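You operate a simulated robot arm through the tools that you are given. There is no shell and no other tool.

You are at the controls of a simulated robot arm. One attempt, no reset.

JOB
Mount the print in the tray with the slider at LIGHT.
Fine: one push on the green key, one cycle; pull the tray out again and switch the mounter off; vacuum, clamps and the other prints stay.

The check looks at the end state, three seconds after you hand in, the way a careful person would. Anything else that was tipped, shoved, dropped, spilled or broken makes it a failure.

ROBOT AND FRAMES
A 7-joint arm with a two-finger parallel gripper, fixed in place. Base frame: the origin is at the foot of the arm, x ahead of it, y to its left, z up. Lengths are in mm, angles in degrees, forces in N, time in s.
It reaches about 896 mm from its shoulder. Its first joint turns from -166.0 to 166.0 degrees. Payload 2.5 kg.
The TCP is the grasp point between the finger pads, 30 mm short of the fingertips. In the tool frame z runs along the fingers and y along their closing line. Largest opening 94 mm; finger width 28, thickness 10; the body of the gripper, 50 by 96 mm, starts 55 mm behind the TCP.
Orientation is that of the tool frame in the base frame, as a unit quaternion [w, x, y, z]. With the fingers straight down and closing along the base's y, the tool's x points along the base's -x, its y along +y and its z along -z.

CONTROLS
- The arm moves only by the tool move_arm. Its argument "series" is a list of rows, each an object (a shift or turn left out is 0, a gripper value left out holds the last) with "delta_pos": the shift along the tool's x, y, z in units of 25 mm (1.0 is 25 mm), a list of three; "angular": the turn, a rotation vector about the tool's x, y, z in units of 8 degrees (1.0 is 8 degrees), a list of three; "hand": the opening, from 0 (shut) to 1 (fully open). In form: [{"delta_pos": [dx, dy, dz], "angular": [ax, ay, az], "hand": hand}, ...]. A call has 1 to 20 rows; each row shifts and turns the commanded pose from where the row before left it, along the tool's axes as they then stand. A call with a number of a shift or a turn outside -1 to 1 is refused whole. Each row takes 0.2 s and may step no farther than 50 mm and 8.6 degrees from the row before; otherwise, or with a gripper value out of range, the whole call is refused. A pose out of reach is approached as far as the arm can. The call stops where the force on the tool passes 40 N (or 10 N more than at its start, if that is more) or the arm is blocked; 0.2 s more then pass. Each finger travels about 72 mm/s and halts on what it meets, pressing with about 39 N; the grip force reading is that of the motor and also rises with nothing between the fingers. The clock runs only during rows and for 0.2 s after the last one: add rows that do not move to give the fingers time. The reply holds the time, the measured pose of the TCP, the force on the tool along the base axes, the opening and the grip force, in the units named above and with some noise, with the torque about the TCP (base axes, N m) and any sound that the robot's microphone picked up.
- Cameras (640 x 400 px; columns grow to the right, rows downward): "scene" is fixed at [220.4, -650.9, 889.4]; the picture's right is [1.00, 0.00, 0.00], its down [0.00, -0.62, -0.78] and it looks along [-0.00, 0.78, -0.62] (base axes); focal length 324 px, centre (320, 200). "wrist" rides on the gripper at [76, 14, -103] in the tool frame; the picture's right is [-0.18, 0.98, 0.00], its down [-0.75, -0.14, -0.64] and it looks along [-0.63, -0.12, 0.77] (tool axes); focal length 243 px, centre (320, 200). There is no depth. A picture from a camera that has moved, and an enlarged one, comes with that camera's place and axes in the base frame and with its lens.
- grab_frame(camera): a new picture of that camera. The clock stands still meanwhile.
- close_up(camera, box): a new picture of the part [left, top, right, bottom] of that camera's present view, enlarged. The clock stands still meanwhile.
- sign_off(): hands the job in; it is judged then, once.

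Places have to be worked out from the pictures, the camera data and where the tool is seen. Open the gripper and draw the arm clear of the work before you hand the job in, unless the task says otherwise.

The tools are called after "Emit:" by a JSON object that holds its "name" and its "arguments". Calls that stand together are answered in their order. move_arm: Moves the arm, as the interface text tells. Its arguments: {"type":"object","properties":{"series":{"type":"array","items":{"type":"object","properties":{"delta_pos":{"type":"array","items":{"type":"number"}},"angular":{"type":"array","items":{"type":"number"}},"hand":{"type":"number"}}}}},"required":["series"]} The other tools are called the same way: grab_frame (camera) takes a picture; close_up (camera, box) takes an enlarged picture of a part of a camera's view; sign_off () hands the job in.

At the start:

```text
time: 0.0
position: [436.7, 52.3, 488.9]
tcp_rot: [0.0, 0.0, 1.0, 0.0]
force: [-0.7, -0.5, 0.2]
wrist_torque: [0.02, 0.03, 0.0]
grip_width: 94.1
grip_force: 0.1
```

scene: 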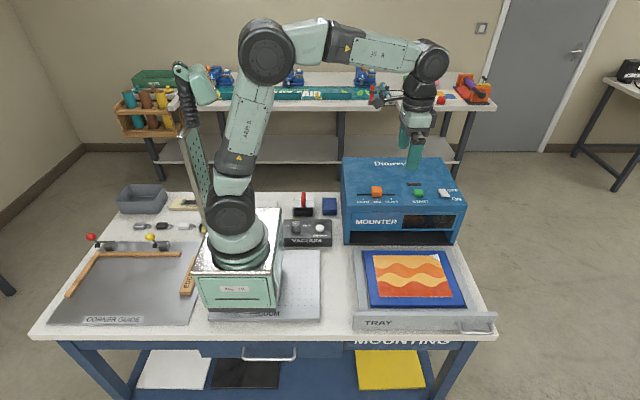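
wrist: 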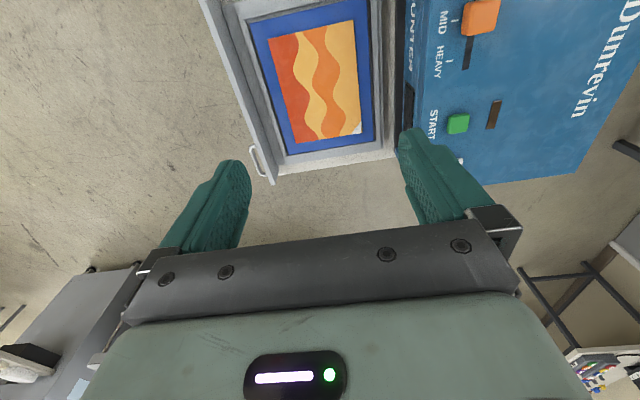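

I'll begin by looking closely at the mounter, the tray and the rest of the bench before moving anything.

Emit:
{"name": "close_up", "arguments": {"camera": "scene", "box": [330, 140, 500, 250]}}

Emit:
{"name": "close_up", "arguments": {"camera": "scene", "box": [330, 230, 510, 350]}}

Emit:
{"name": "close_up", "arguments": {"camera": "wrist", "box": [200, 0, 640, 200]}}

Emit:
{"name": "close_up", "arguments": {"camera": "scene", "box": [30, 170, 350, 350]}}

```text
3.64 times, centred on (415, 195) of scene
camera zoom: at [220.4, -650.9, 889.4], right [1.0, 0.0, 0.0], down [0.0, -0.62, -0.78], along [0.0, 0.78, -0.62], focal length 1180 px, centre (-26, 218)
```

zoom: 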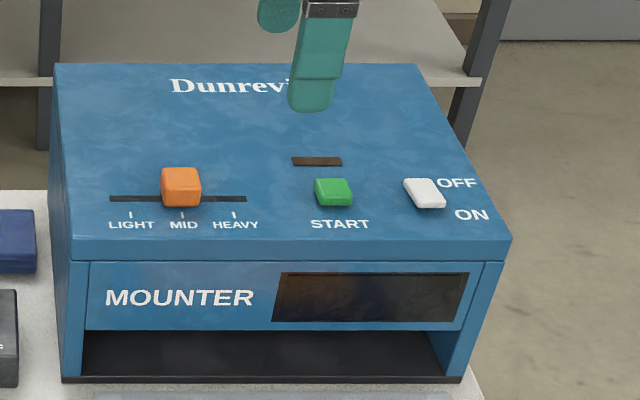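

```text
3.33 times, centred on (420, 290) of scene
camera zoom: at [220.4, -650.9, 889.4], right [1.0, 0.0, 0.0], down [0.0, -0.62, -0.78], along [0.0, 0.78, -0.62], focal length 1082 px, centre (-13, -100)
```

zoom: 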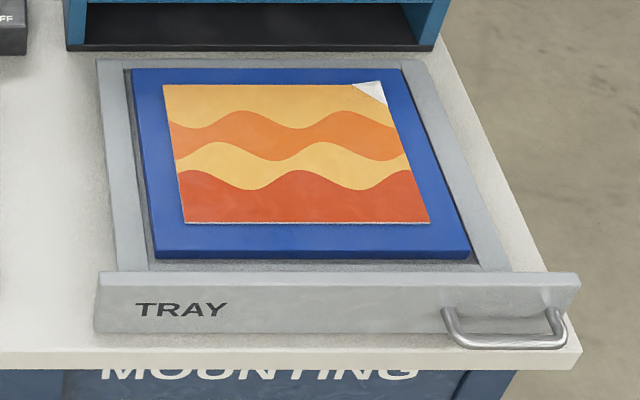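

```text
1.45 times, centred on (420, 100) of wrist
camera zoom: at [361.0, 67.7, 591.4], right [0.18, 0.98, 0.0], down [0.75, -0.14, 0.64], along [0.63, -0.12, -0.77], focal length 353 px, centre (174, 346)
```

zoom: 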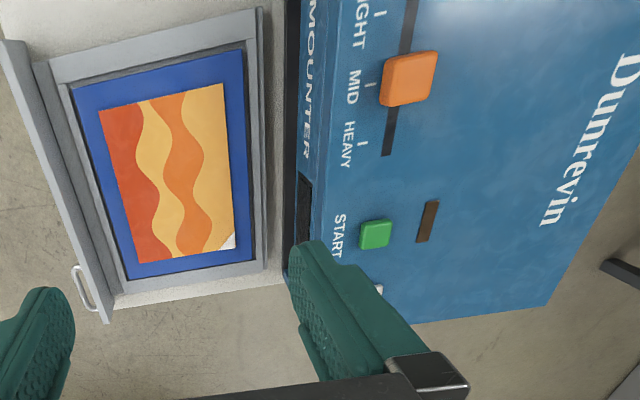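

```text
2.00 times, centred on (190, 260) of scene
camera zoom: at [220.4, -650.9, 889.4], right [1.0, 0.0, 0.0], down [0.0, -0.62, -0.78], along [0.0, 0.78, -0.62], focal length 649 px, centre (580, 80)
```

zoom: 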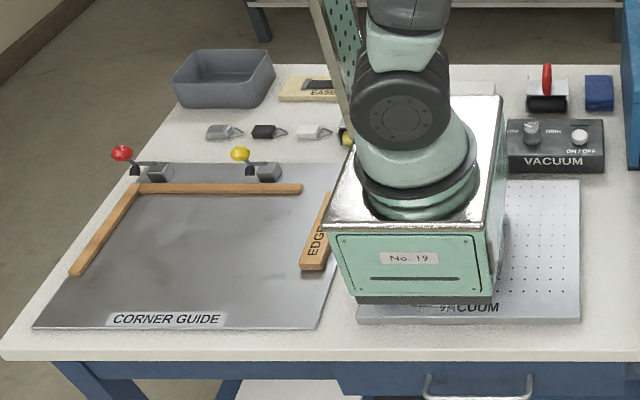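

The mounter top seems to be at about z≈180 with its front at y≈200, and the slider sits at MID. The rocker is half hidden, so I move over to a better viewpoint to read the switch and slider.

Emit:
{"name": "move_arm", "arguments": {"series": [{"delta_pos": [0.1, 1, 0.4], "hand": 1}, {"delta_pos": [0.1, 1, 0.4]}, {"delta_pos": [0.1, 1, 0.4]}, {"delta_pos": [0.1, 1, 0.4]}, {"delta_pos": [0.1, 1, 0.4]}, {"delta_pos": [0.1, 1, 0.4]}, {"delta_pos": [0.1, 1, 0.4]}, {"delta_pos": [0.1, 1, 0.4]}, {"delta_pos": [0.1, 1, 0.4]}, {"delta_pos": [0.1, 1, 0.4]}]}}

Emit:
{"name": "grab_frame", "arguments": {"camera": "wrist"}}

Emit:
{"name": "grab_frame", "arguments": {"camera": "scene"}}

```text
time: 2.2
position: [415.1, 302.5, 389.5]
tcp_rot: [0.0, 0.002, 1.0, -0.001]
force: [0.1, -0.3, 0.2]
wrist_torque: [-0.01, -0.01, -0.01]
grip_width: 93.8
grip_force: 0.1
```

```text
taken
camera wrist: at [339.3, 317.7, 491.0], right [0.19, 0.98, 0.0], down [0.75, -0.14, 0.64], along [0.63, -0.12, -0.77], focal length 243 px, centre (320, 200)
```

wrist: 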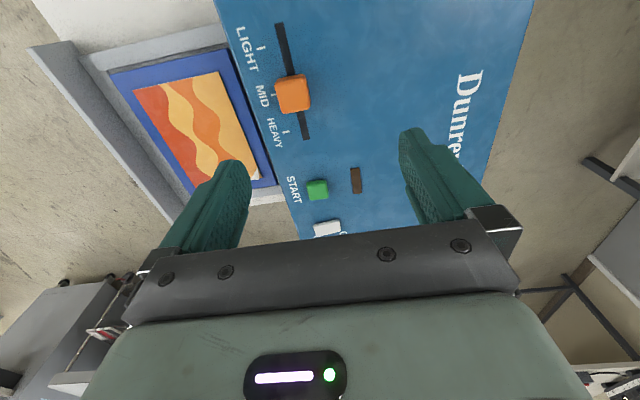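

```text
taken
```

scene: 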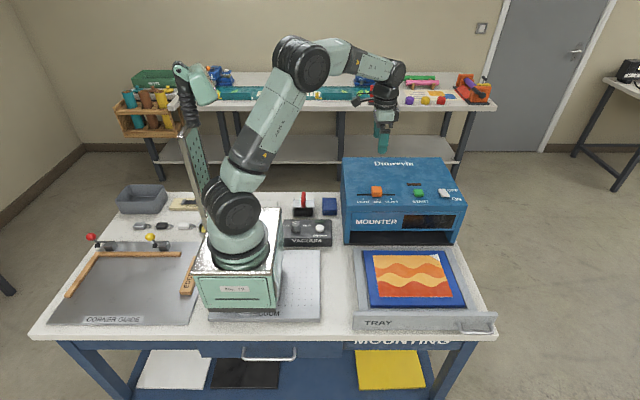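

The rocker is at the bottom edge of this view; shifting 110 mm in +x should bring it into clear sight.

Emit:
{"name": "move_arm", "arguments": {"series": [{"delta_pos": [-1, 0.2, 0]}, {"delta_pos": [-1, 0.2, 0]}, {"delta_pos": [-1, 0.2, 0]}, {"delta_pos": [-1, 0.2, 0]}, {"delta_pos": [-0.4, 0, 0]}]}}

Emit:
{"name": "close_up", "arguments": {"camera": "wrist", "box": [200, 0, 440, 240]}}

Emit:
{"name": "close_up", "arguments": {"camera": "scene", "box": [400, 170, 480, 220]}}

Emit:
{"name": "close_up", "arguments": {"camera": "scene", "box": [440, 290, 520, 340]}}

```text
time: 3.4
position: [520.7, 321.9, 389.2]
tcp_rot: [0.0, 0.0, 1.0, 0.001]
force: [0.0, 0.3, -0.4]
wrist_torque: [0.02, -0.01, 0.0]
grip_width: 93.8
grip_force: 0.1
```

```text
1.67 times, centred on (320, 120) of wrist
camera zoom: at [445.7, 337.6, 490.2], right [0.18, 0.98, 0.0], down [0.75, -0.14, 0.64], along [0.63, -0.12, -0.77], focal length 404 px, centre (320, 333)
```

zoom: 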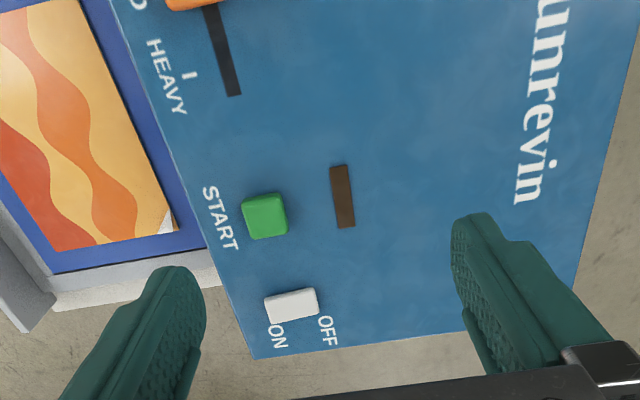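

```text
8.00 times, centred on (440, 195) of scene
camera zoom: at [220.4, -650.9, 889.4], right [1.0, 0.0, 0.0], down [0.0, -0.62, -0.78], along [0.0, 0.78, -0.62], focal length 2596 px, centre (-640, 240)
```

zoom: 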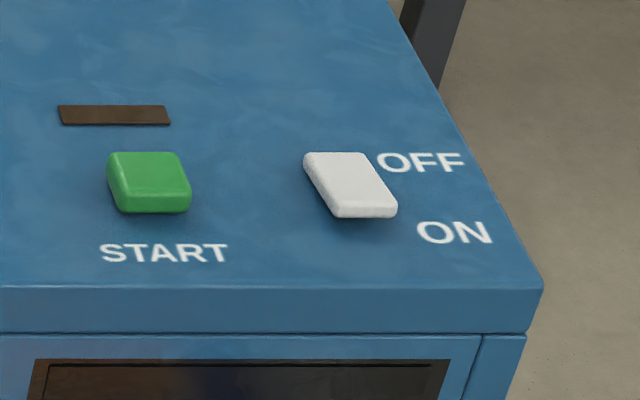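

```text
8.00 times, centred on (480, 315) of scene
camera zoom: at [220.4, -650.9, 889.4], right [1.0, 0.0, 0.0], down [0.0, -0.62, -0.78], along [0.0, 0.78, -0.62], focal length 2596 px, centre (-960, -720)
```

zoom: 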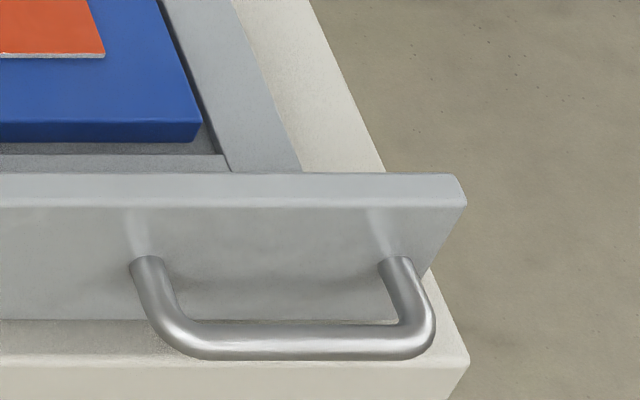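

The rocker's near (ON) edge stands proud, so it is OFF and the lamp is dark. The slider knob is around (421, 271, 195). I go above it for a finer check before gripping.

Emit:
{"name": "move_arm", "arguments": {"series": [{"delta_pos": [1, -0.5, 0.8]}, {"delta_pos": [1, -0.5, 0.8]}, {"delta_pos": [1, -0.5, 0.8]}, {"delta_pos": [1, -0.5, 0.8]}, {"delta_pos": [0, 0, 0.8]}, {}]}}

Emit:
{"name": "grab_frame", "arguments": {"camera": "wrist"}}

Emit:
{"name": "close_up", "arguments": {"camera": "wrist", "box": [240, 40, 400, 140]}}

Emit:
{"name": "close_up", "arguments": {"camera": "scene", "box": [340, 150, 420, 210]}}

```text
time: 4.8
position: [423.5, 273.0, 291.2]
tcp_rot: [0.0, 0.0, 1.0, 0.0]
force: [0.4, 0.0, -0.3]
wrist_torque: [0.01, 0.0, -0.05]
grip_width: 93.9
grip_force: 0.1
```

```text
taken
camera wrist: at [346.8, 288.1, 391.9], right [0.18, 0.98, 0.0], down [0.75, -0.14, 0.64], along [0.63, -0.12, -0.77], focal length 243 px, centre (320, 200)
```

wrist: 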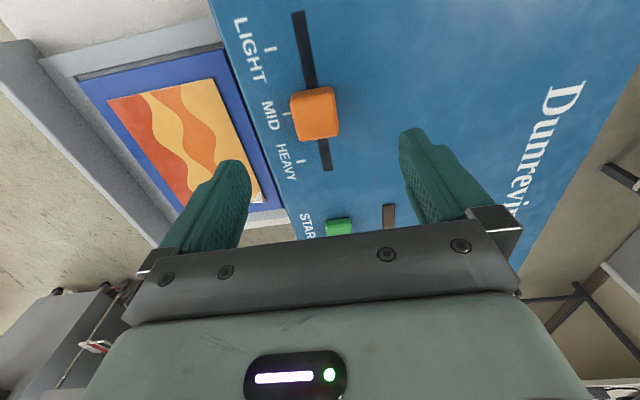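

```text
4.00 times, centred on (320, 90) of wrist
camera zoom: at [346.8, 288.1, 391.9], right [0.18, 0.98, 0.0], down [0.75, -0.14, 0.64], along [0.63, -0.12, -0.77], focal length 970 px, centre (320, 640)
```

zoom: 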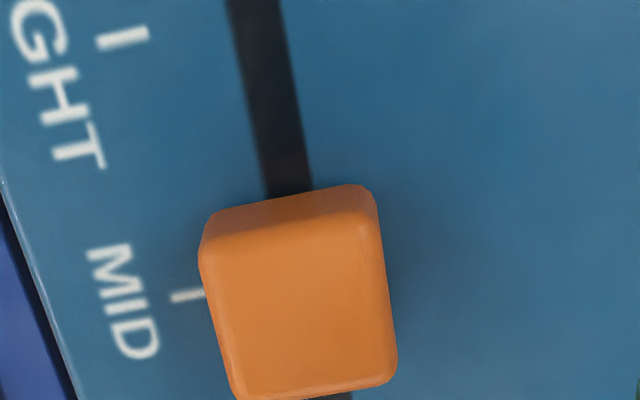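

```text
6.67 times, centred on (380, 180) of scene
camera zoom: at [220.4, -650.9, 889.4], right [1.0, 0.0, 0.0], down [0.0, -0.62, -0.78], along [0.0, 0.78, -0.62], focal length 2163 px, centre (-80, 333)
```

zoom: 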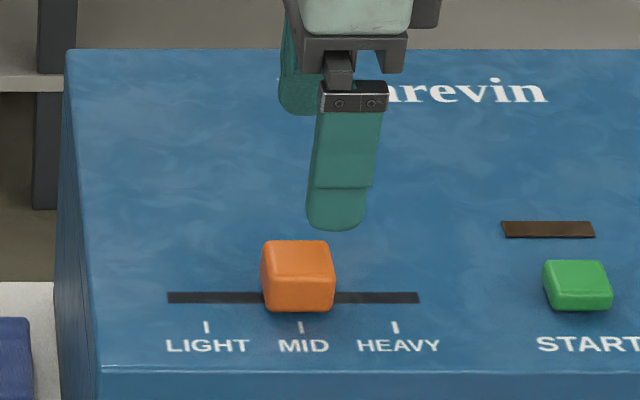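

The knob centre reads about (419, 270.5), within a few mm of the tool axis. I lower around it with a small x/y correction, staying a little above the panel, and check.

Emit:
{"name": "move_arm", "arguments": {"series": [{"delta_pos": [0.1, -0.07, 0.8]}, {"delta_pos": [0.05, 0, 0.8]}, {"delta_pos": [0, 0, 0.8]}, {"delta_pos": [0, 0, 0.2]}, {}]}}

Emit:
{"name": "grab_frame", "arguments": {"camera": "wrist"}}

Emit:
{"name": "close_up", "arguments": {"camera": "scene", "box": [340, 150, 420, 210]}}

```text
time: 6.0
position: [418.7, 270.8, 223.3]
tcp_rot: [0.0, 0.001, 1.0, 0.0]
force: [0.1, -0.3, -0.7]
wrist_torque: [0.02, 0.01, -0.04]
grip_width: 94.0
grip_force: 0.0
```

```text
taken
camera wrist: at [341.6, 285.7, 325.1], right [0.19, 0.98, 0.0], down [0.75, -0.14, 0.64], along [0.63, -0.12, -0.77], focal length 243 px, centre (320, 200)
```

wrist: 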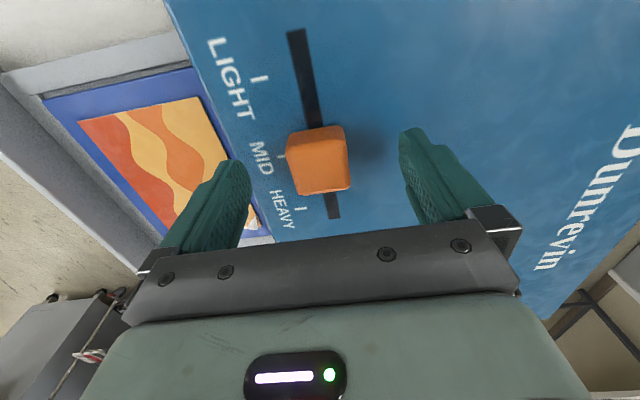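

```text
6.67 times, centred on (380, 180) of scene
camera zoom: at [220.4, -650.9, 889.4], right [1.0, 0.0, 0.0], down [0.0, -0.62, -0.78], along [0.0, 0.78, -0.62], focal length 2163 px, centre (-80, 333)
```

zoom: 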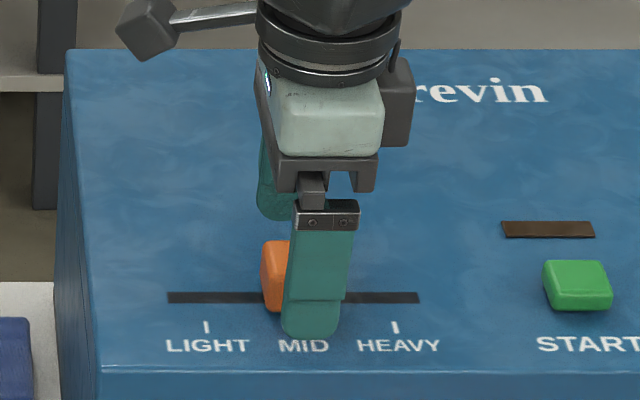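

The fingers straddle the knob, well centred. I lower 5 mm more and close on it.

Emit:
{"name": "move_arm", "arguments": {"series": [{"delta_pos": [0, 0, 0.2]}, {"hand": 0.6}, {"hand": 0.3}, {"hand": 0.2}, {"hand": 0.1}, {}, {}, {}]}}

Emit:
{"name": "close_up", "arguments": {"camera": "scene", "box": [340, 150, 420, 210]}}

```text
time: 7.8
position: [418.2, 269.3, 218.7]
tcp_rot: [-0.001, 0.001, 1.0, 0.0]
force: [-0.5, -5.5, 1.5]
wrist_torque: [-0.06, -0.14, 0.23]
grip_width: 36.1
grip_force: 44.6
```

```text
6.67 times, centred on (380, 180) of scene
camera zoom: at [220.4, -650.9, 889.4], right [1.0, 0.0, 0.0], down [0.0, -0.62, -0.78], along [0.0, 0.78, -0.62], focal length 2163 px, centre (-80, 333)
```

zoom: 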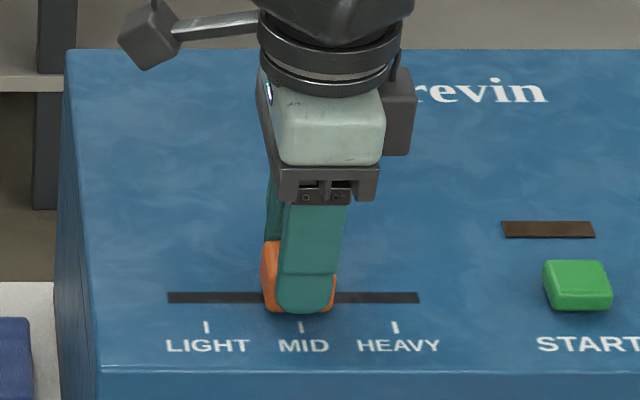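

The knob is gripped (36 mm wide). The tick spacing works out to about 50 mm, so I slide it 50 mm in −x to LIGHT.

Emit:
{"name": "move_arm", "arguments": {"series": [{"delta_pos": [0.25, 0, 0]}, {"delta_pos": [0.25, 0, 0]}, {"delta_pos": [0.3, 0, 0]}, {"delta_pos": [0.3, 0, 0]}, {"delta_pos": [0.3, 0, 0]}, {"delta_pos": [0.3, 0, 0]}, {"delta_pos": [0.3, 0, 0]}, {}]}}

Emit:
{"name": "close_up", "arguments": {"camera": "scene", "box": [340, 150, 420, 210]}}

```text
time: 9.6
position: [370.9, 270.3, 219.3]
tcp_rot: [-0.001, 0.0, 1.0, -0.002]
force: [-0.2, -34.4, 10.5]
wrist_torque: [-0.4, 0.8, 0.57]
grip_width: 35.9
grip_force: 45.2
```

```text
6.67 times, centred on (380, 180) of scene
camera zoom: at [220.4, -650.9, 889.4], right [1.0, 0.0, 0.0], down [0.0, -0.62, -0.78], along [0.0, 0.78, -0.62], focal length 2163 px, centre (-80, 333)
```

zoom: 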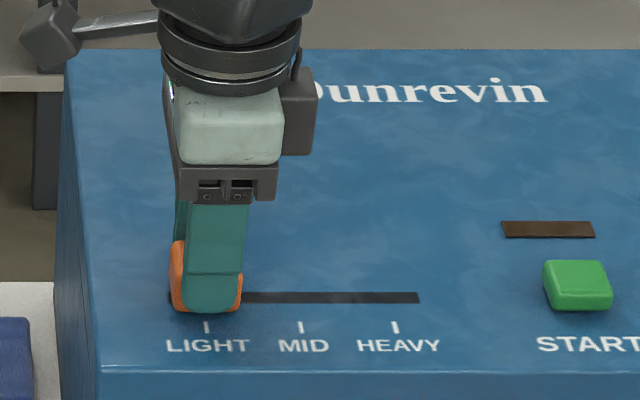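

The knob now sits over the LIGHT tick (171–242 px against the tick at 206). There is a 34 N side load, so I open the fingers and let it relax before rising.

Emit:
{"name": "move_arm", "arguments": {"series": [{"hand": 0.5}, {"hand": 0.7}, {"hand": 0.9}, {"hand": 0.9}, {}]}}

Emit:
{"name": "close_up", "arguments": {"camera": "wrist", "box": [200, 60, 440, 240]}}

```text
time: 10.8
position: [369.3, 272.7, 218.8]
tcp_rot: [-0.001, 0.0, 1.0, 0.001]
force: [0.5, -0.6, -0.2]
wrist_torque: [0.0, 0.02, -0.02]
grip_width: 84.9
grip_force: 0.1
```

```text
2.22 times, centred on (320, 150) of wrist
camera zoom: at [293.5, 287.3, 320.2], right [0.18, 0.98, 0.0], down [0.75, -0.14, 0.64], along [0.63, -0.12, -0.77], focal length 539 px, centre (320, 311)
```

zoom: 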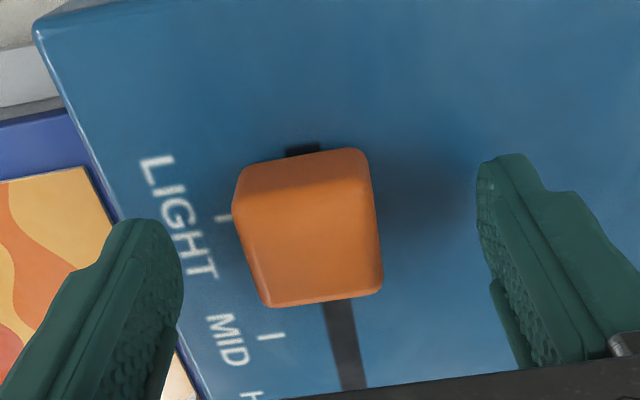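

The slider is at LIGHT and released. Next I rise, close the fingers, and move over the rocker's ON half, estimated at (658, 262).

Emit:
{"name": "move_arm", "arguments": {"series": [{"delta_pos": [0, 0, -1]}, {"delta_pos": [0, 0, -1]}, {"delta_pos": [0, 0, -1]}, {"delta_pos": [-1, 0, 0], "hand": 0.5}, {"delta_pos": [-1, 0, 0], "hand": 0.2}, {"delta_pos": [-1, 0, 0], "hand": 0}, {"delta_pos": [-1, 0, 0]}, {"delta_pos": [-1, 0, 0]}, {"delta_pos": [-1, 0, 0]}, {"delta_pos": [-1, 0, 0]}, {"delta_pos": [-1, 0, 0]}, {"delta_pos": [-1, 0, 0]}, {"delta_pos": [-1, -0.2, 0]}, {"delta_pos": [-1, -0.2, 0]}, {"delta_pos": [-0.56, 0, 0]}, {}]}}

Emit:
{"name": "grab_frame", "arguments": {"camera": "wrist"}}

Emit:
{"name": "close_up", "arguments": {"camera": "scene", "box": [400, 150, 480, 220]}}

```text
time: 14.2
position: [620.3, 256.1, 292.0]
tcp_rot: [0.001, 0.0, 1.0, 0.001]
force: [0.3, -0.6, 0.6]
wrist_torque: [0.0, 0.01, -0.04]
grip_width: 0.0
grip_force: 32.7
out of reach, approached as far as the arm can: row 13, 14, 15
```

```text
taken
camera wrist: at [544.3, 272.0, 393.2], right [0.18, 0.98, 0.0], down [0.75, -0.14, 0.64], along [0.63, -0.12, -0.77], focal length 243 px, centre (320, 200)
```

wrist: 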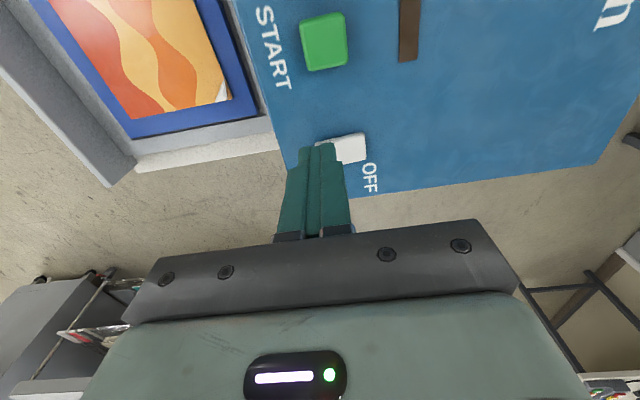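

```text
5.71 times, centred on (440, 185) of scene
camera zoom: at [220.4, -650.9, 889.4], right [1.0, 0.0, 0.0], down [0.0, -0.62, -0.78], along [0.0, 0.78, -0.62], focal length 1854 px, centre (-366, 286)
```

zoom: 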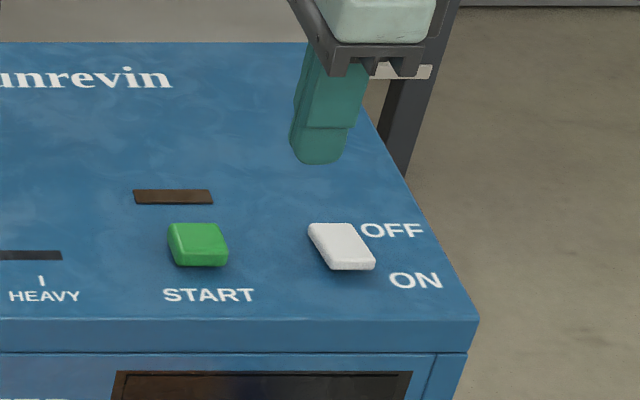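

Fingers-down is out of reach here (it stopped at x=620), so I need to lean the tool outward. I tilt it 32° about the tool's y, so the fingertips point away from the base, and read the pose again.

Emit:
{"name": "move_arm", "arguments": {"series": [{"angular": [0, -1, 0]}, {"angular": [0, -1, 0]}, {"angular": [0, -1, 0]}, {"angular": [0, -1, 0]}, {}]}}

Emit:
{"name": "grab_frame", "arguments": {"camera": "wrist"}}

Emit:
{"name": "grab_frame", "arguments": {"camera": "scene"}}

```text
time: 15.4
position: [620.3, 255.6, 292.3]
tcp_rot: [0.276, -0.001, 0.961, 0.0]
force: [0.0, 0.1, 0.7]
wrist_torque: [0.0, -0.01, 0.0]
grip_width: 0.0
grip_force: 32.9
```

```text
taken
camera wrist: at [501.7, 271.2, 337.2], right [0.16, 0.98, 0.1], down [0.3, -0.14, 0.94], along [0.94, -0.12, -0.31], focal length 243 px, centre (320, 200)
```

wrist: 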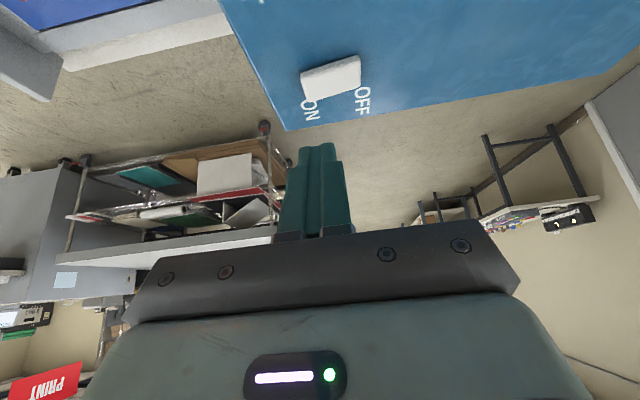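

```text
taken
```

scene: 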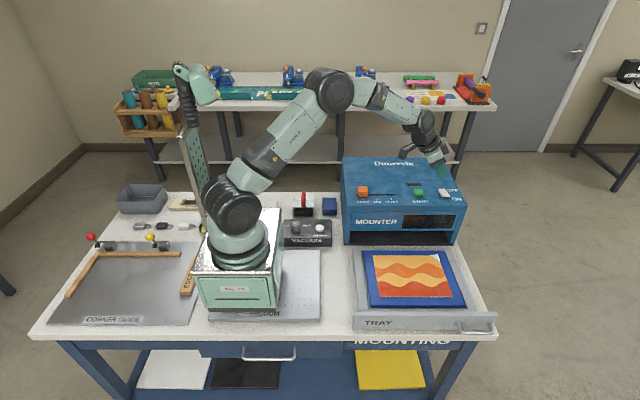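

Tilting keeps the TCP and restores reach. I move to just above the rocker's ON half, with the lowest fingertip corner around (654, 260, 197).

Emit:
{"name": "move_arm", "arguments": {"series": [{"delta_pos": [0.1, 0.053, 0.91]}, {"delta_pos": [0.1, 0.053, 0.91]}, {"delta_pos": [0.1, 0.053, 0.91]}, {}]}}

Emit:
{"name": "grab_frame", "arguments": {"camera": "wrist"}}

Emit:
{"name": "close_up", "arguments": {"camera": "scene", "box": [400, 160, 480, 220]}}

```text
time: 16.4
position: [649.0, 258.8, 229.9]
tcp_rot: [0.276, 0.001, 0.961, 0.0]
force: [0.4, 0.7, 0.2]
wrist_torque: [0.01, 0.02, 0.02]
grip_width: 0.0
grip_force: 32.8
```

```text
taken
camera wrist: at [529.6, 274.7, 274.3], right [0.16, 0.98, 0.1], down [0.3, -0.14, 0.94], along [0.94, -0.12, -0.32], focal length 243 px, centre (320, 200)
```

wrist: 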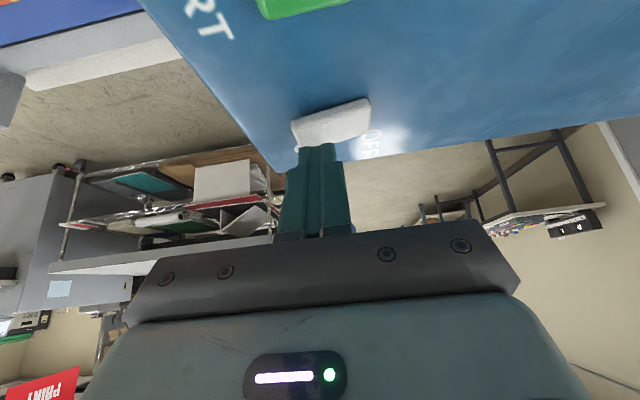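

```text
6.67 times, centred on (440, 190) of scene
camera zoom: at [220.4, -650.9, 889.4], right [1.0, 0.0, 0.0], down [0.0, -0.62, -0.78], along [0.0, 0.78, -0.62], focal length 2163 px, centre (-480, 267)
```

zoom: 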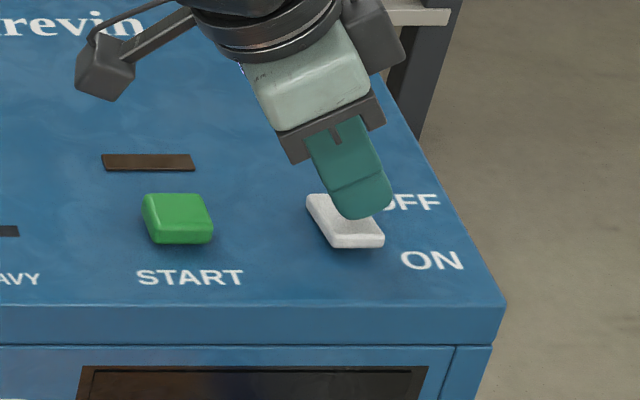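

The tip is over the ON half of the rocker, between its near edge and its middle. I press straight down (base −z) in small steps.

Emit:
{"name": "move_arm", "arguments": {"series": [{"delta_pos": [0.064, 0, 0.102]}, {"delta_pos": [0.064, 0, 0.102]}, {"delta_pos": [0.064, 0, 0.102]}, {"delta_pos": [0.064, 0, 0.102]}, {}]}}

Emit:
{"name": "close_up", "arguments": {"camera": "scene", "box": [400, 160, 480, 220]}}

```text
time: 17.6
position: [650.8, 259.2, 222.5]
tcp_rot: [0.278, 0.001, 0.961, 0.0]
force: [-7.8, -2.5, 8.2]
wrist_torque: [-0.01, 0.18, 0.03]
grip_width: 0.0
grip_force: 33.1
stopped in row 5: the force on the tool passed its limit at 41 N (the readings are from after the stop); the commanded pose is now the measured one
```

```text
6.67 times, centred on (440, 190) of scene
camera zoom: at [220.4, -650.9, 889.4], right [1.0, 0.0, 0.0], down [0.0, -0.62, -0.78], along [0.0, 0.78, -0.62], focal length 2163 px, centre (-480, 267)
```

zoom: 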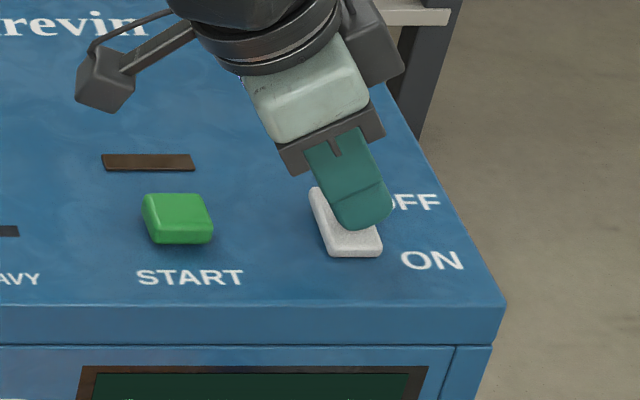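

The rocker flipped to ON and the front display lit green. I back straight up and read the display and lamp.

Emit:
{"name": "move_arm", "arguments": {"series": [{"delta_pos": [-0.21, 0, -0.34]}, {"delta_pos": [-0.42, 0, -0.68]}, {"delta_pos": [-0.42, 0, -0.68]}, {"delta_pos": [-0.42, 0, -0.68]}, {}]}}

Emit:
{"name": "close_up", "arguments": {"camera": "scene", "box": [340, 170, 470, 250]}}

Emit:
{"name": "close_up", "arguments": {"camera": "scene", "box": [400, 200, 470, 244]}}

```text
time: 18.8
position: [649.4, 260.1, 290.9]
tcp_rot: [0.278, 0.0, 0.961, 0.0]
force: [-0.5, -0.3, 0.4]
wrist_torque: [-0.02, 0.01, -0.02]
grip_width: 0.1
grip_force: 32.7
```

```text
4.92 times, centred on (405, 210) of scene
camera zoom: at [220.4, -650.9, 889.4], right [1.0, 0.0, 0.0], down [0.0, -0.62, -0.78], along [0.0, 0.78, -0.62], focal length 1597 px, centre (-98, 151)
```

zoom: 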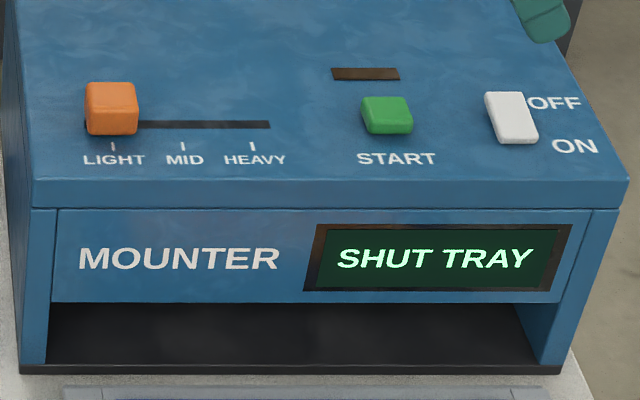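

```text
9.09 times, centred on (435, 222) of scene
camera zoom: at [220.4, -650.9, 889.4], right [1.0, 0.0, 0.0], down [0.0, -0.62, -0.78], along [0.0, 0.78, -0.62], focal length 2950 px, centre (-726, 0)
```

zoom: 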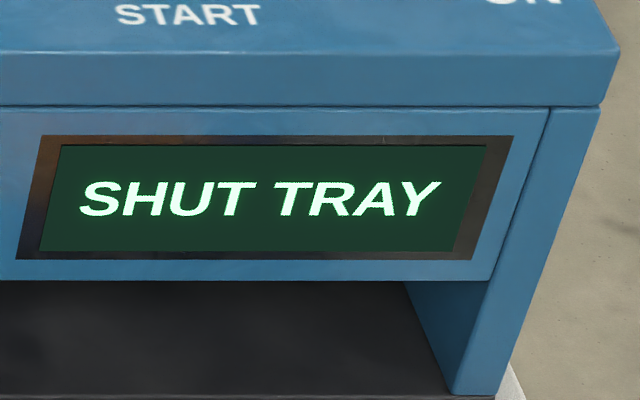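

The display reads "SHUT TRAY", so power is on and the slider is at LIGHT. I'll grip the tray handle near (661, −172, 36). The tool must lean both outward and toward +y so the gripper body clears the mounter when the tray is shut, so I travel back and reorient first.

Emit:
{"name": "move_arm", "arguments": {"series": [{"delta_pos": [0.68, -1, -0.424]}, {"delta_pos": [0.68, -1, -0.424]}, {"delta_pos": [0.68, -1, -0.424]}, {"delta_pos": [0.68, -1, -0.424]}, {"delta_pos": [0, -1, 0], "angular": [0, 1, 0]}, {"delta_pos": [0, -1, 0], "angular": [0, 1, 0]}, {"delta_pos": [0, -1, 0], "angular": [0, 1, 0]}, {"delta_pos": [0, -1, 0], "angular": [0, 1, 0]}, {"angular": [-1, 0, 0]}, {"angular": [-1, 0, 0]}, {"angular": [-1, 0, 0]}, {"angular": [0, -1, 0]}, {"angular": [0, -1, 0]}, {"angular": [0, -1, 0]}, {}]}}

Emit:
{"name": "grab_frame", "arguments": {"camera": "wrist"}}

Emit:
{"name": "grab_frame", "arguments": {"camera": "scene"}}

```text
time: 22.0
position: [568.6, 59.3, 291.1]
tcp_rot: [0.206, 0.044, 0.956, 0.204]
force: [-0.4, -0.1, -0.7]
wrist_torque: [-0.03, -0.01, 0.0]
grip_width: 0.0
grip_force: 32.7
```

```text
taken
camera wrist: at [456.4, 47.5, 351.5], right [0.17, 0.87, 0.47], down [0.42, -0.49, 0.76], along [0.89, 0.07, -0.45], focal length 243 px, centre (320, 200)
```

wrist: 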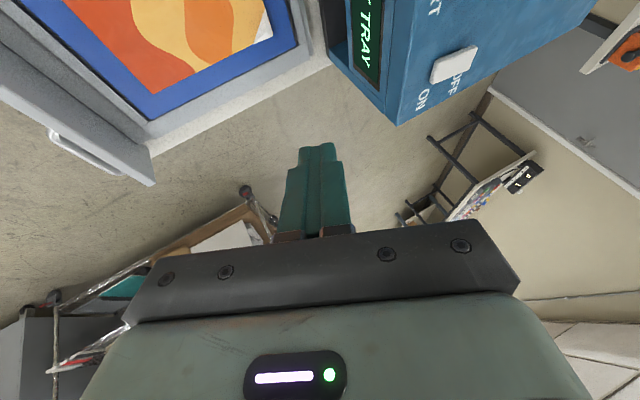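

```text
taken
```

scene: 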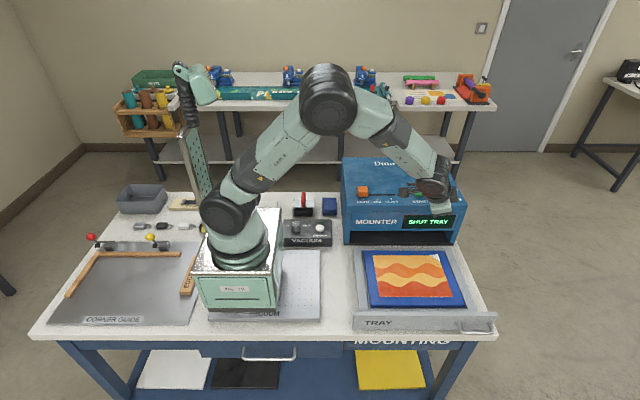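

The orientation is as planned, and the tray handle shows at the left of the wrist view. I move along to a standoff about 120 mm up the tool axis from the bar, with the fingers opened to about 26 mm.

Emit:
{"name": "move_arm", "arguments": {"series": [{"delta_pos": [-0.069, -0.966, 0.153], "hand": 0.28}, {"delta_pos": [-0.069, -0.966, 0.153]}, {"delta_pos": [-0.069, -0.966, 0.153]}, {"delta_pos": [-0.069, -0.966, 0.153]}, {"delta_pos": [-0.069, -0.966, 0.153]}, {"delta_pos": [-0.069, -0.966, 0.153]}, {"delta_pos": [-0.069, -0.966, 0.153]}, {"delta_pos": [-0.069, -0.966, 0.153]}, {"delta_pos": [-0.069, -0.966, 0.153]}, {"delta_pos": [-0.069, -0.966, 0.153]}, {"delta_pos": [-0.069, -0.966, 0.153]}, {"delta_pos": [-0.069, -0.966, 0.153]}, {"delta_pos": [-0.069, -0.966, 0.153]}, {}, {}]}}

Emit:
{"name": "grab_frame", "arguments": {"camera": "wrist"}}

Emit:
{"name": "grab_frame", "arguments": {"camera": "scene"}}

```text
time: 25.2
position: [608.8, -211.8, 133.3]
tcp_rot: [0.205, 0.044, 0.956, 0.204]
force: [0.7, -0.3, -0.1]
wrist_torque: [-0.02, 0.0, -0.01]
grip_width: 26.2
grip_force: 0.0
```

```text
taken
camera wrist: at [496.4, -223.8, 193.7], right [0.17, 0.87, 0.47], down [0.42, -0.49, 0.76], along [0.89, 0.07, -0.45], focal length 243 px, centre (320, 200)
```

wrist: 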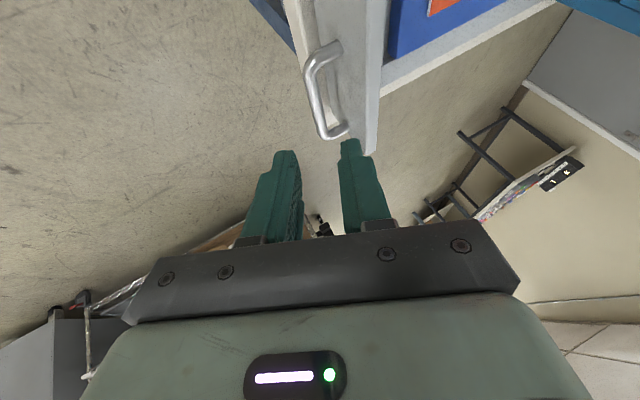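

```text
taken
```

scene: 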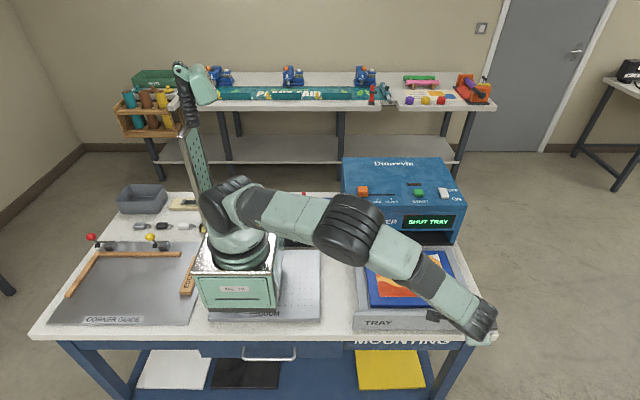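

Emit:
{"name": "close_up", "arguments": {"camera": "wrist", "box": [240, 20, 440, 180]}}

```text
2.50 times, centred on (340, 100) of wrist
camera zoom: at [496.4, -223.8, 193.7], right [0.17, 0.87, 0.47], down [0.42, -0.49, 0.76], along [0.89, 0.07, -0.45], focal length 606 px, centre (270, 450)
```

zoom: 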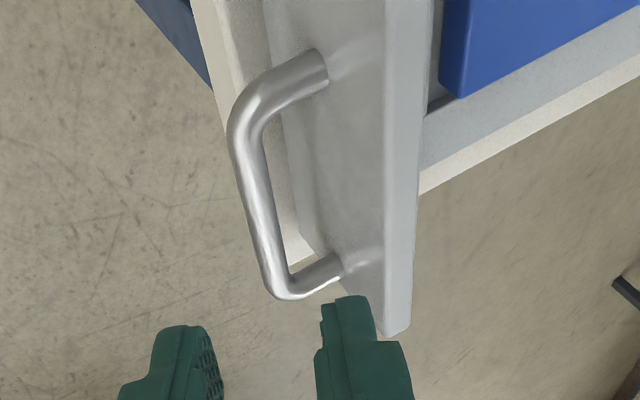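

Triangulating both views, the bar runs along x from 615 to 690 at y≈−171.7, z≈34, about 30 mm ahead of the tray front. I advance 62 mm along the tool axis with a small correction, then check again.

Emit:
{"name": "move_arm", "arguments": {"series": [{"delta_pos": [0.09, -0.09, 0.6]}, {"delta_pos": [0, 0, 0.8]}, {"delta_pos": [0, 0, 0.8]}, {"delta_pos": [0, 0, 0.3]}, {}, {}]}}

Emit:
{"name": "grab_frame", "arguments": {"camera": "wrist"}}

Emit:
{"name": "close_up", "arguments": {"camera": "wrist", "box": [240, 40, 400, 180]}}

Emit:
{"name": "close_up", "arguments": {"camera": "scene", "box": [430, 270, 530, 350]}}

```text
time: 26.6
position: [632.4, -190.0, 77.3]
tcp_rot: [0.206, 0.044, 0.956, 0.202]
force: [-0.3, -0.5, 0.9]
wrist_torque: [0.01, 0.0, -0.03]
grip_width: 26.5
grip_force: 0.0
```

```text
taken
camera wrist: at [520.8, -202.4, 138.1], right [0.17, 0.87, 0.47], down [0.42, -0.49, 0.76], along [0.89, 0.07, -0.45], focal length 243 px, centre (320, 200)
```

wrist: 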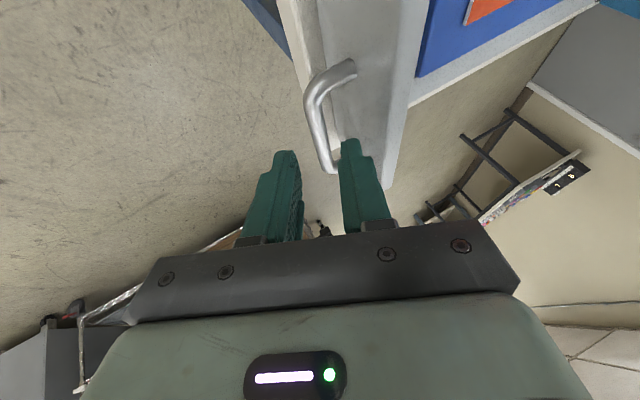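

```text
2.86 times, centred on (320, 110) of wrist
camera zoom: at [520.8, -202.4, 138.1], right [0.17, 0.87, 0.47], down [0.42, -0.49, 0.76], along [0.89, 0.07, -0.45], focal length 693 px, centre (320, 457)
```

zoom: 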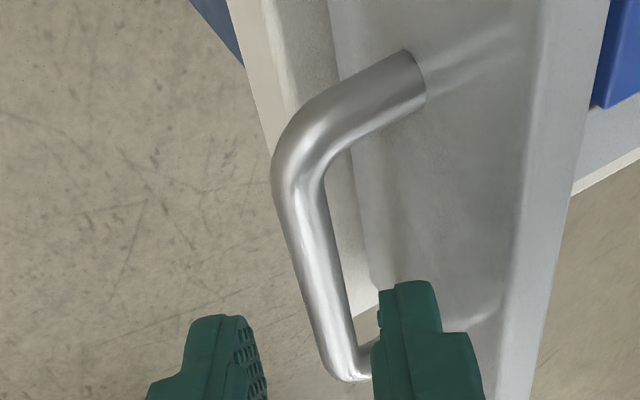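

```text
5.00 times, centred on (480, 310) of scene
camera zoom: at [220.4, -650.9, 889.4], right [1.0, 0.0, 0.0], down [0.0, -0.62, -0.78], along [0.0, 0.78, -0.62], focal length 1622 px, centre (-480, -350)
```

zoom: 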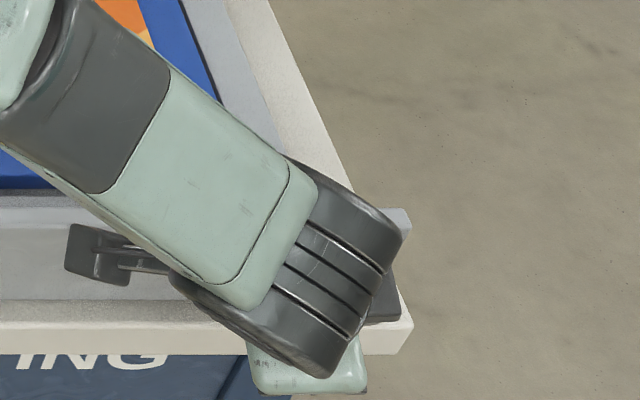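

The bar lies nearly on the tool axis (about +2 mm in tool y). I advance another 34 mm so the bar sits between the finger pads, back finger between bar and tray front.

Emit:
{"name": "move_arm", "arguments": {"series": [{"delta_pos": [0, 0.07, 0.4]}, {"delta_pos": [0, 0, 0.5]}, {"delta_pos": [0, 0, 0.46]}, {}]}}

Emit:
{"name": "close_up", "arguments": {"camera": "wrist", "box": [240, 60, 400, 200]}}

```text
time: 27.6
position: [647.6, -177.1, 49.3]
tcp_rot: [0.205, 0.044, 0.957, 0.203]
force: [0.8, -0.1, 0.1]
wrist_torque: [0.02, 0.0, -0.03]
grip_width: 26.0
grip_force: 0.0
```

```text
2.86 times, centred on (320, 130) of wrist
camera zoom: at [535.6, -188.8, 109.8], right [0.17, 0.87, 0.47], down [0.42, -0.49, 0.76], along [0.89, 0.07, -0.45], focal length 693 px, centre (320, 400)
```

zoom: 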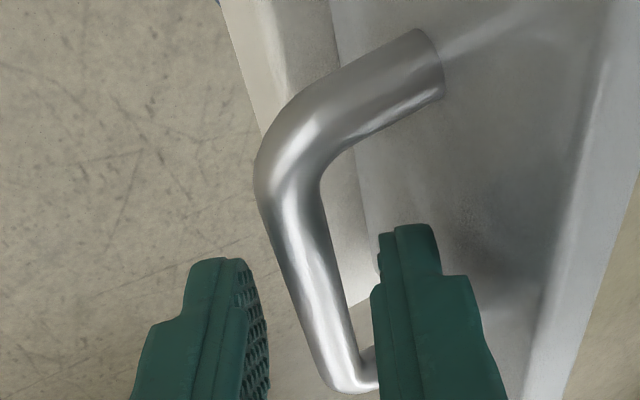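

The bar is between the pads with no contact. I close on it.

Emit:
{"name": "move_arm", "arguments": {"series": [{"hand": 0.2}, {"hand": 0.12}, {"hand": 0.05}, {"hand": 0.0}, {}]}}

Emit:
{"name": "close_up", "arguments": {"camera": "wrist", "box": [240, 60, 400, 200]}}

```text
time: 28.8
position: [646.9, -177.7, 48.2]
tcp_rot: [0.205, 0.043, 0.956, 0.203]
force: [1.4, -1.4, -2.9]
wrist_torque: [-0.08, -0.39, 0.29]
grip_width: 11.5
grip_force: 44.9
```

```text
2.86 times, centred on (320, 130) of wrist
camera zoom: at [535.4, -188.8, 109.7], right [0.17, 0.87, 0.47], down [0.42, -0.49, 0.76], along [0.89, 0.07, -0.45], focal length 693 px, centre (320, 400)
```

zoom: 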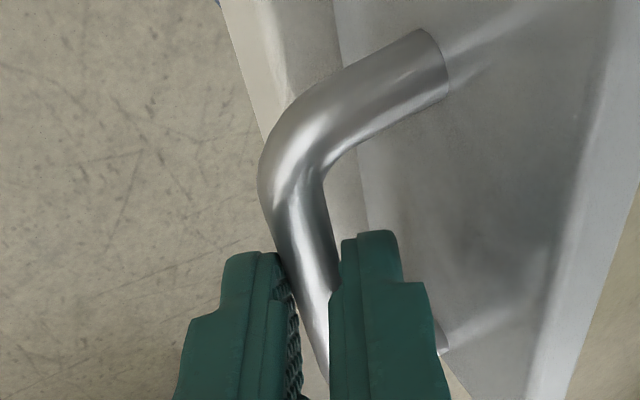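

The handle is gripped (11.5 mm). I start pushing the tray gently along +y, 10 mm per row, watching the force.

Emit:
{"name": "move_arm", "arguments": {"series": [{"delta_pos": [0.033, 0.183, 0.074]}, {"delta_pos": [0.0662, 0.3654, 0.1486]}, {"delta_pos": [0.0662, 0.3654, 0.1486]}, {"delta_pos": [0.0662, 0.3654, 0.1486]}, {"delta_pos": [0.0662, 0.3654, 0.1486]}, {}]}}

Emit:
{"name": "grab_frame", "arguments": {"camera": "scene"}}

```text
time: 30.2
position: [647.9, -132.0, 49.0]
tcp_rot: [0.206, 0.044, 0.956, 0.204]
force: [8.6, -1.7, -3.5]
wrist_torque: [-0.08, -0.5, 0.16]
grip_width: 11.7
grip_force: 45.0
```

```text
taken
```

scene: 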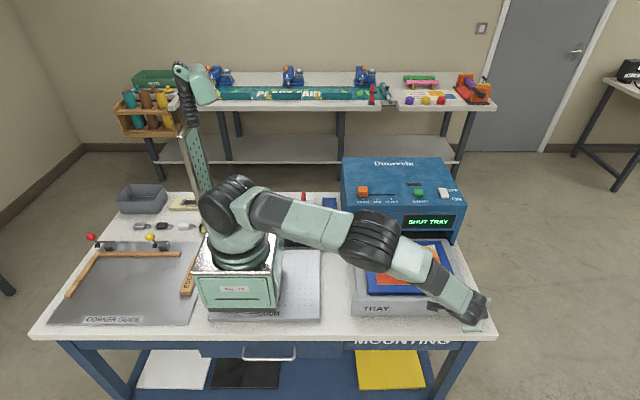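

The tray follows smoothly with little force. I continue 170 mm.

Emit:
{"name": "move_arm", "arguments": {"series": [{"delta_pos": [0.0662, 0.3654, 0.1486]}, {"delta_pos": [0.0662, 0.3654, 0.1486]}, {"delta_pos": [0.0662, 0.3654, 0.1486]}, {"delta_pos": [0.0662, 0.3654, 0.1486]}, {"delta_pos": [0.0662, 0.3654, 0.1486]}, {"delta_pos": [0.0662, 0.3654, 0.1486]}, {"delta_pos": [0.0662, 0.3654, 0.1486]}, {"delta_pos": [0.0662, 0.3654, 0.1486]}, {"delta_pos": [0.0662, 0.3654, 0.1486]}, {"delta_pos": [0.0662, 0.3654, 0.1486]}, {"delta_pos": [0.0662, 0.3654, 0.1486]}, {"delta_pos": [0.0662, 0.3654, 0.1486]}, {"delta_pos": [0.0662, 0.3654, 0.1486]}, {"delta_pos": [0.0662, 0.3654, 0.1486]}, {"delta_pos": [0.0662, 0.3654, 0.1486]}, {"delta_pos": [0.0662, 0.3654, 0.1486]}, {"delta_pos": [0.0662, 0.3654, 0.1486]}, {}]}}

Emit:
{"name": "grab_frame", "arguments": {"camera": "scene"}}

Emit:
{"name": "grab_frame", "arguments": {"camera": "wrist"}}

```text
time: 34.0
position: [646.8, 38.9, 47.5]
tcp_rot: [0.205, 0.045, 0.956, 0.203]
force: [-10.4, 0.5, 10.1]
wrist_torque: [0.08, 0.81, 0.82]
grip_width: 11.6
grip_force: 44.9
```

```text
taken
```

scene: 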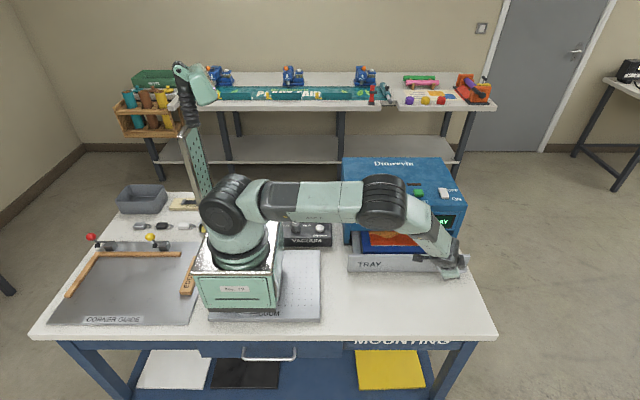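

```text
taken
camera wrist: at [535.4, 27.9, 109.6], right [0.17, 0.87, 0.47], down [0.42, -0.49, 0.76], along [0.89, 0.07, -0.45], focal length 243 px, centre (320, 200)
```

wrist: 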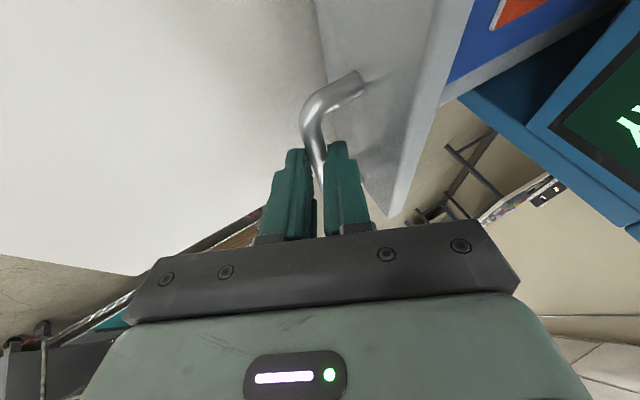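

Steady progress and clear of the mounter. I go on 80 mm more.

Emit:
{"name": "move_arm", "arguments": {"series": [{"delta_pos": [0.0662, 0.3654, 0.1486]}, {"delta_pos": [0.0662, 0.3654, 0.1486]}, {"delta_pos": [0.0662, 0.3654, 0.1486]}, {"delta_pos": [0.0662, 0.3654, 0.1486]}, {"delta_pos": [0.0662, 0.3654, 0.1486]}, {"delta_pos": [0.0662, 0.3654, 0.1486]}, {"delta_pos": [0.0662, 0.3654, 0.1486]}, {"delta_pos": [0.0662, 0.3654, 0.1486]}, {}]}}

Emit:
{"name": "close_up", "arguments": {"camera": "scene", "box": [330, 170, 490, 280]}}

Emit:
{"name": "grab_frame", "arguments": {"camera": "wrist"}}

```text
time: 36.0
position: [646.6, 117.5, 48.1]
tcp_rot: [0.207, 0.044, 0.956, 0.203]
force: [28.3, 1.2, -14.1]
wrist_torque: [-0.11, -0.74, 0.02]
grip_width: 11.5
grip_force: 45.4
```

```text
3.64 times, centred on (410, 225) of scene
camera zoom: at [220.4, -650.9, 889.4], right [1.0, 0.0, 0.0], down [0.0, -0.62, -0.78], along [0.0, 0.78, -0.62], focal length 1180 px, centre (-7, 109)
```

zoom: 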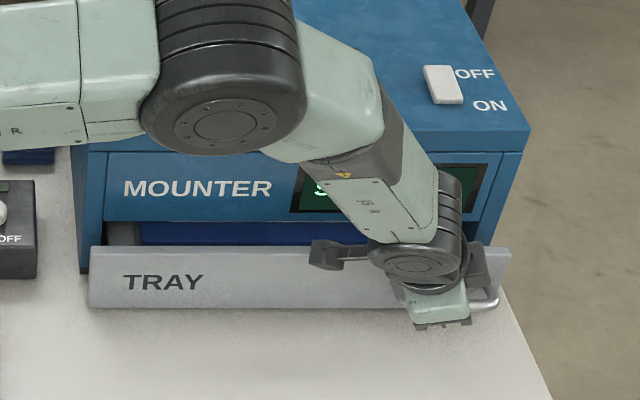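

```text
taken
camera wrist: at [534.6, 106.0, 109.5], right [0.17, 0.87, 0.47], down [0.42, -0.49, 0.76], along [0.89, 0.07, -0.45], focal length 243 px, centre (320, 200)
```

wrist: 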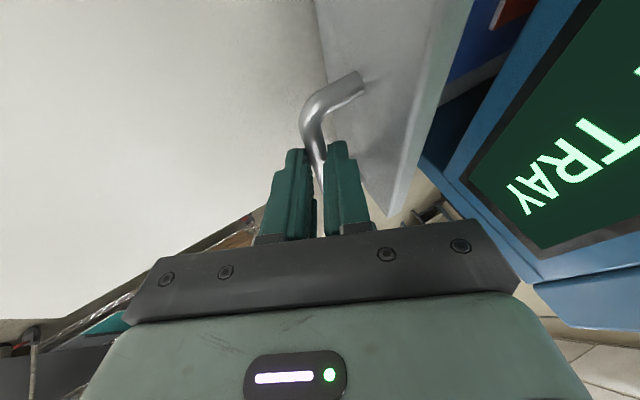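

There is a 28 N sideways load building up from the tight grip, so I loosen the fingers to relieve it and re-grip before finishing the push.

Emit:
{"name": "move_arm", "arguments": {"series": [{"hand": 0.2}, {"hand": 0.2}, {"hand": 0.05}, {"hand": 0.0}, {}]}}

```text
time: 37.2
position: [644.6, 118.7, 47.9]
tcp_rot: [0.205, 0.044, 0.956, 0.204]
force: [-11.7, -0.2, 6.0]
wrist_torque: [0.04, 0.17, 0.7]
grip_width: 11.8
grip_force: 44.5
```

Load relieved. I push on, slower toward the end stop.

Emit:
{"name": "move_arm", "arguments": {"series": [{"delta_pos": [0.0662, 0.3654, 0.1486]}, {"delta_pos": [0.0662, 0.3654, 0.1486]}, {"delta_pos": [0.033, 0.183, 0.074]}, {"delta_pos": [0.033, 0.183, 0.074]}, {}]}}

Emit:
{"name": "close_up", "arguments": {"camera": "scene", "box": [330, 170, 490, 280]}}

Emit:
{"name": "grab_frame", "arguments": {"camera": "wrist"}}

```text
time: 38.4
position: [644.7, 147.7, 47.4]
tcp_rot: [0.204, 0.043, 0.957, 0.203]
force: [-9.4, 3.4, -17.7]
wrist_torque: [-0.07, -0.83, 0.26]
grip_width: 11.7
grip_force: 44.4
```

```text
3.64 times, centred on (410, 225) of scene
camera zoom: at [220.4, -650.9, 889.4], right [1.0, 0.0, 0.0], down [0.0, -0.62, -0.78], along [0.0, 0.78, -0.62], focal length 1180 px, centre (-7, 109)
```

zoom: 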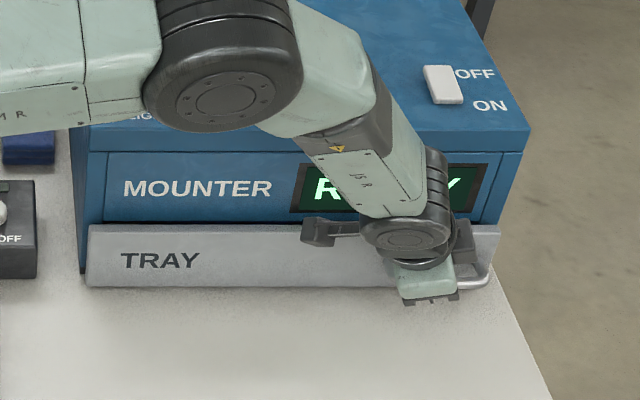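

```text
taken
camera wrist: at [532.9, 136.0, 109.1], right [0.17, 0.87, 0.47], down [0.43, -0.49, 0.76], along [0.89, 0.07, -0.45], focal length 243 px, centre (320, 200)
```

wrist: 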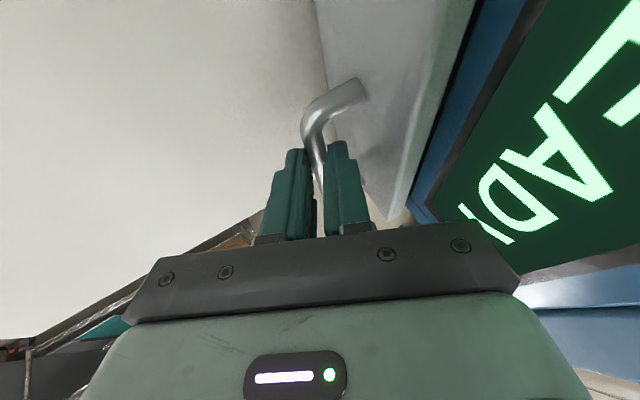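

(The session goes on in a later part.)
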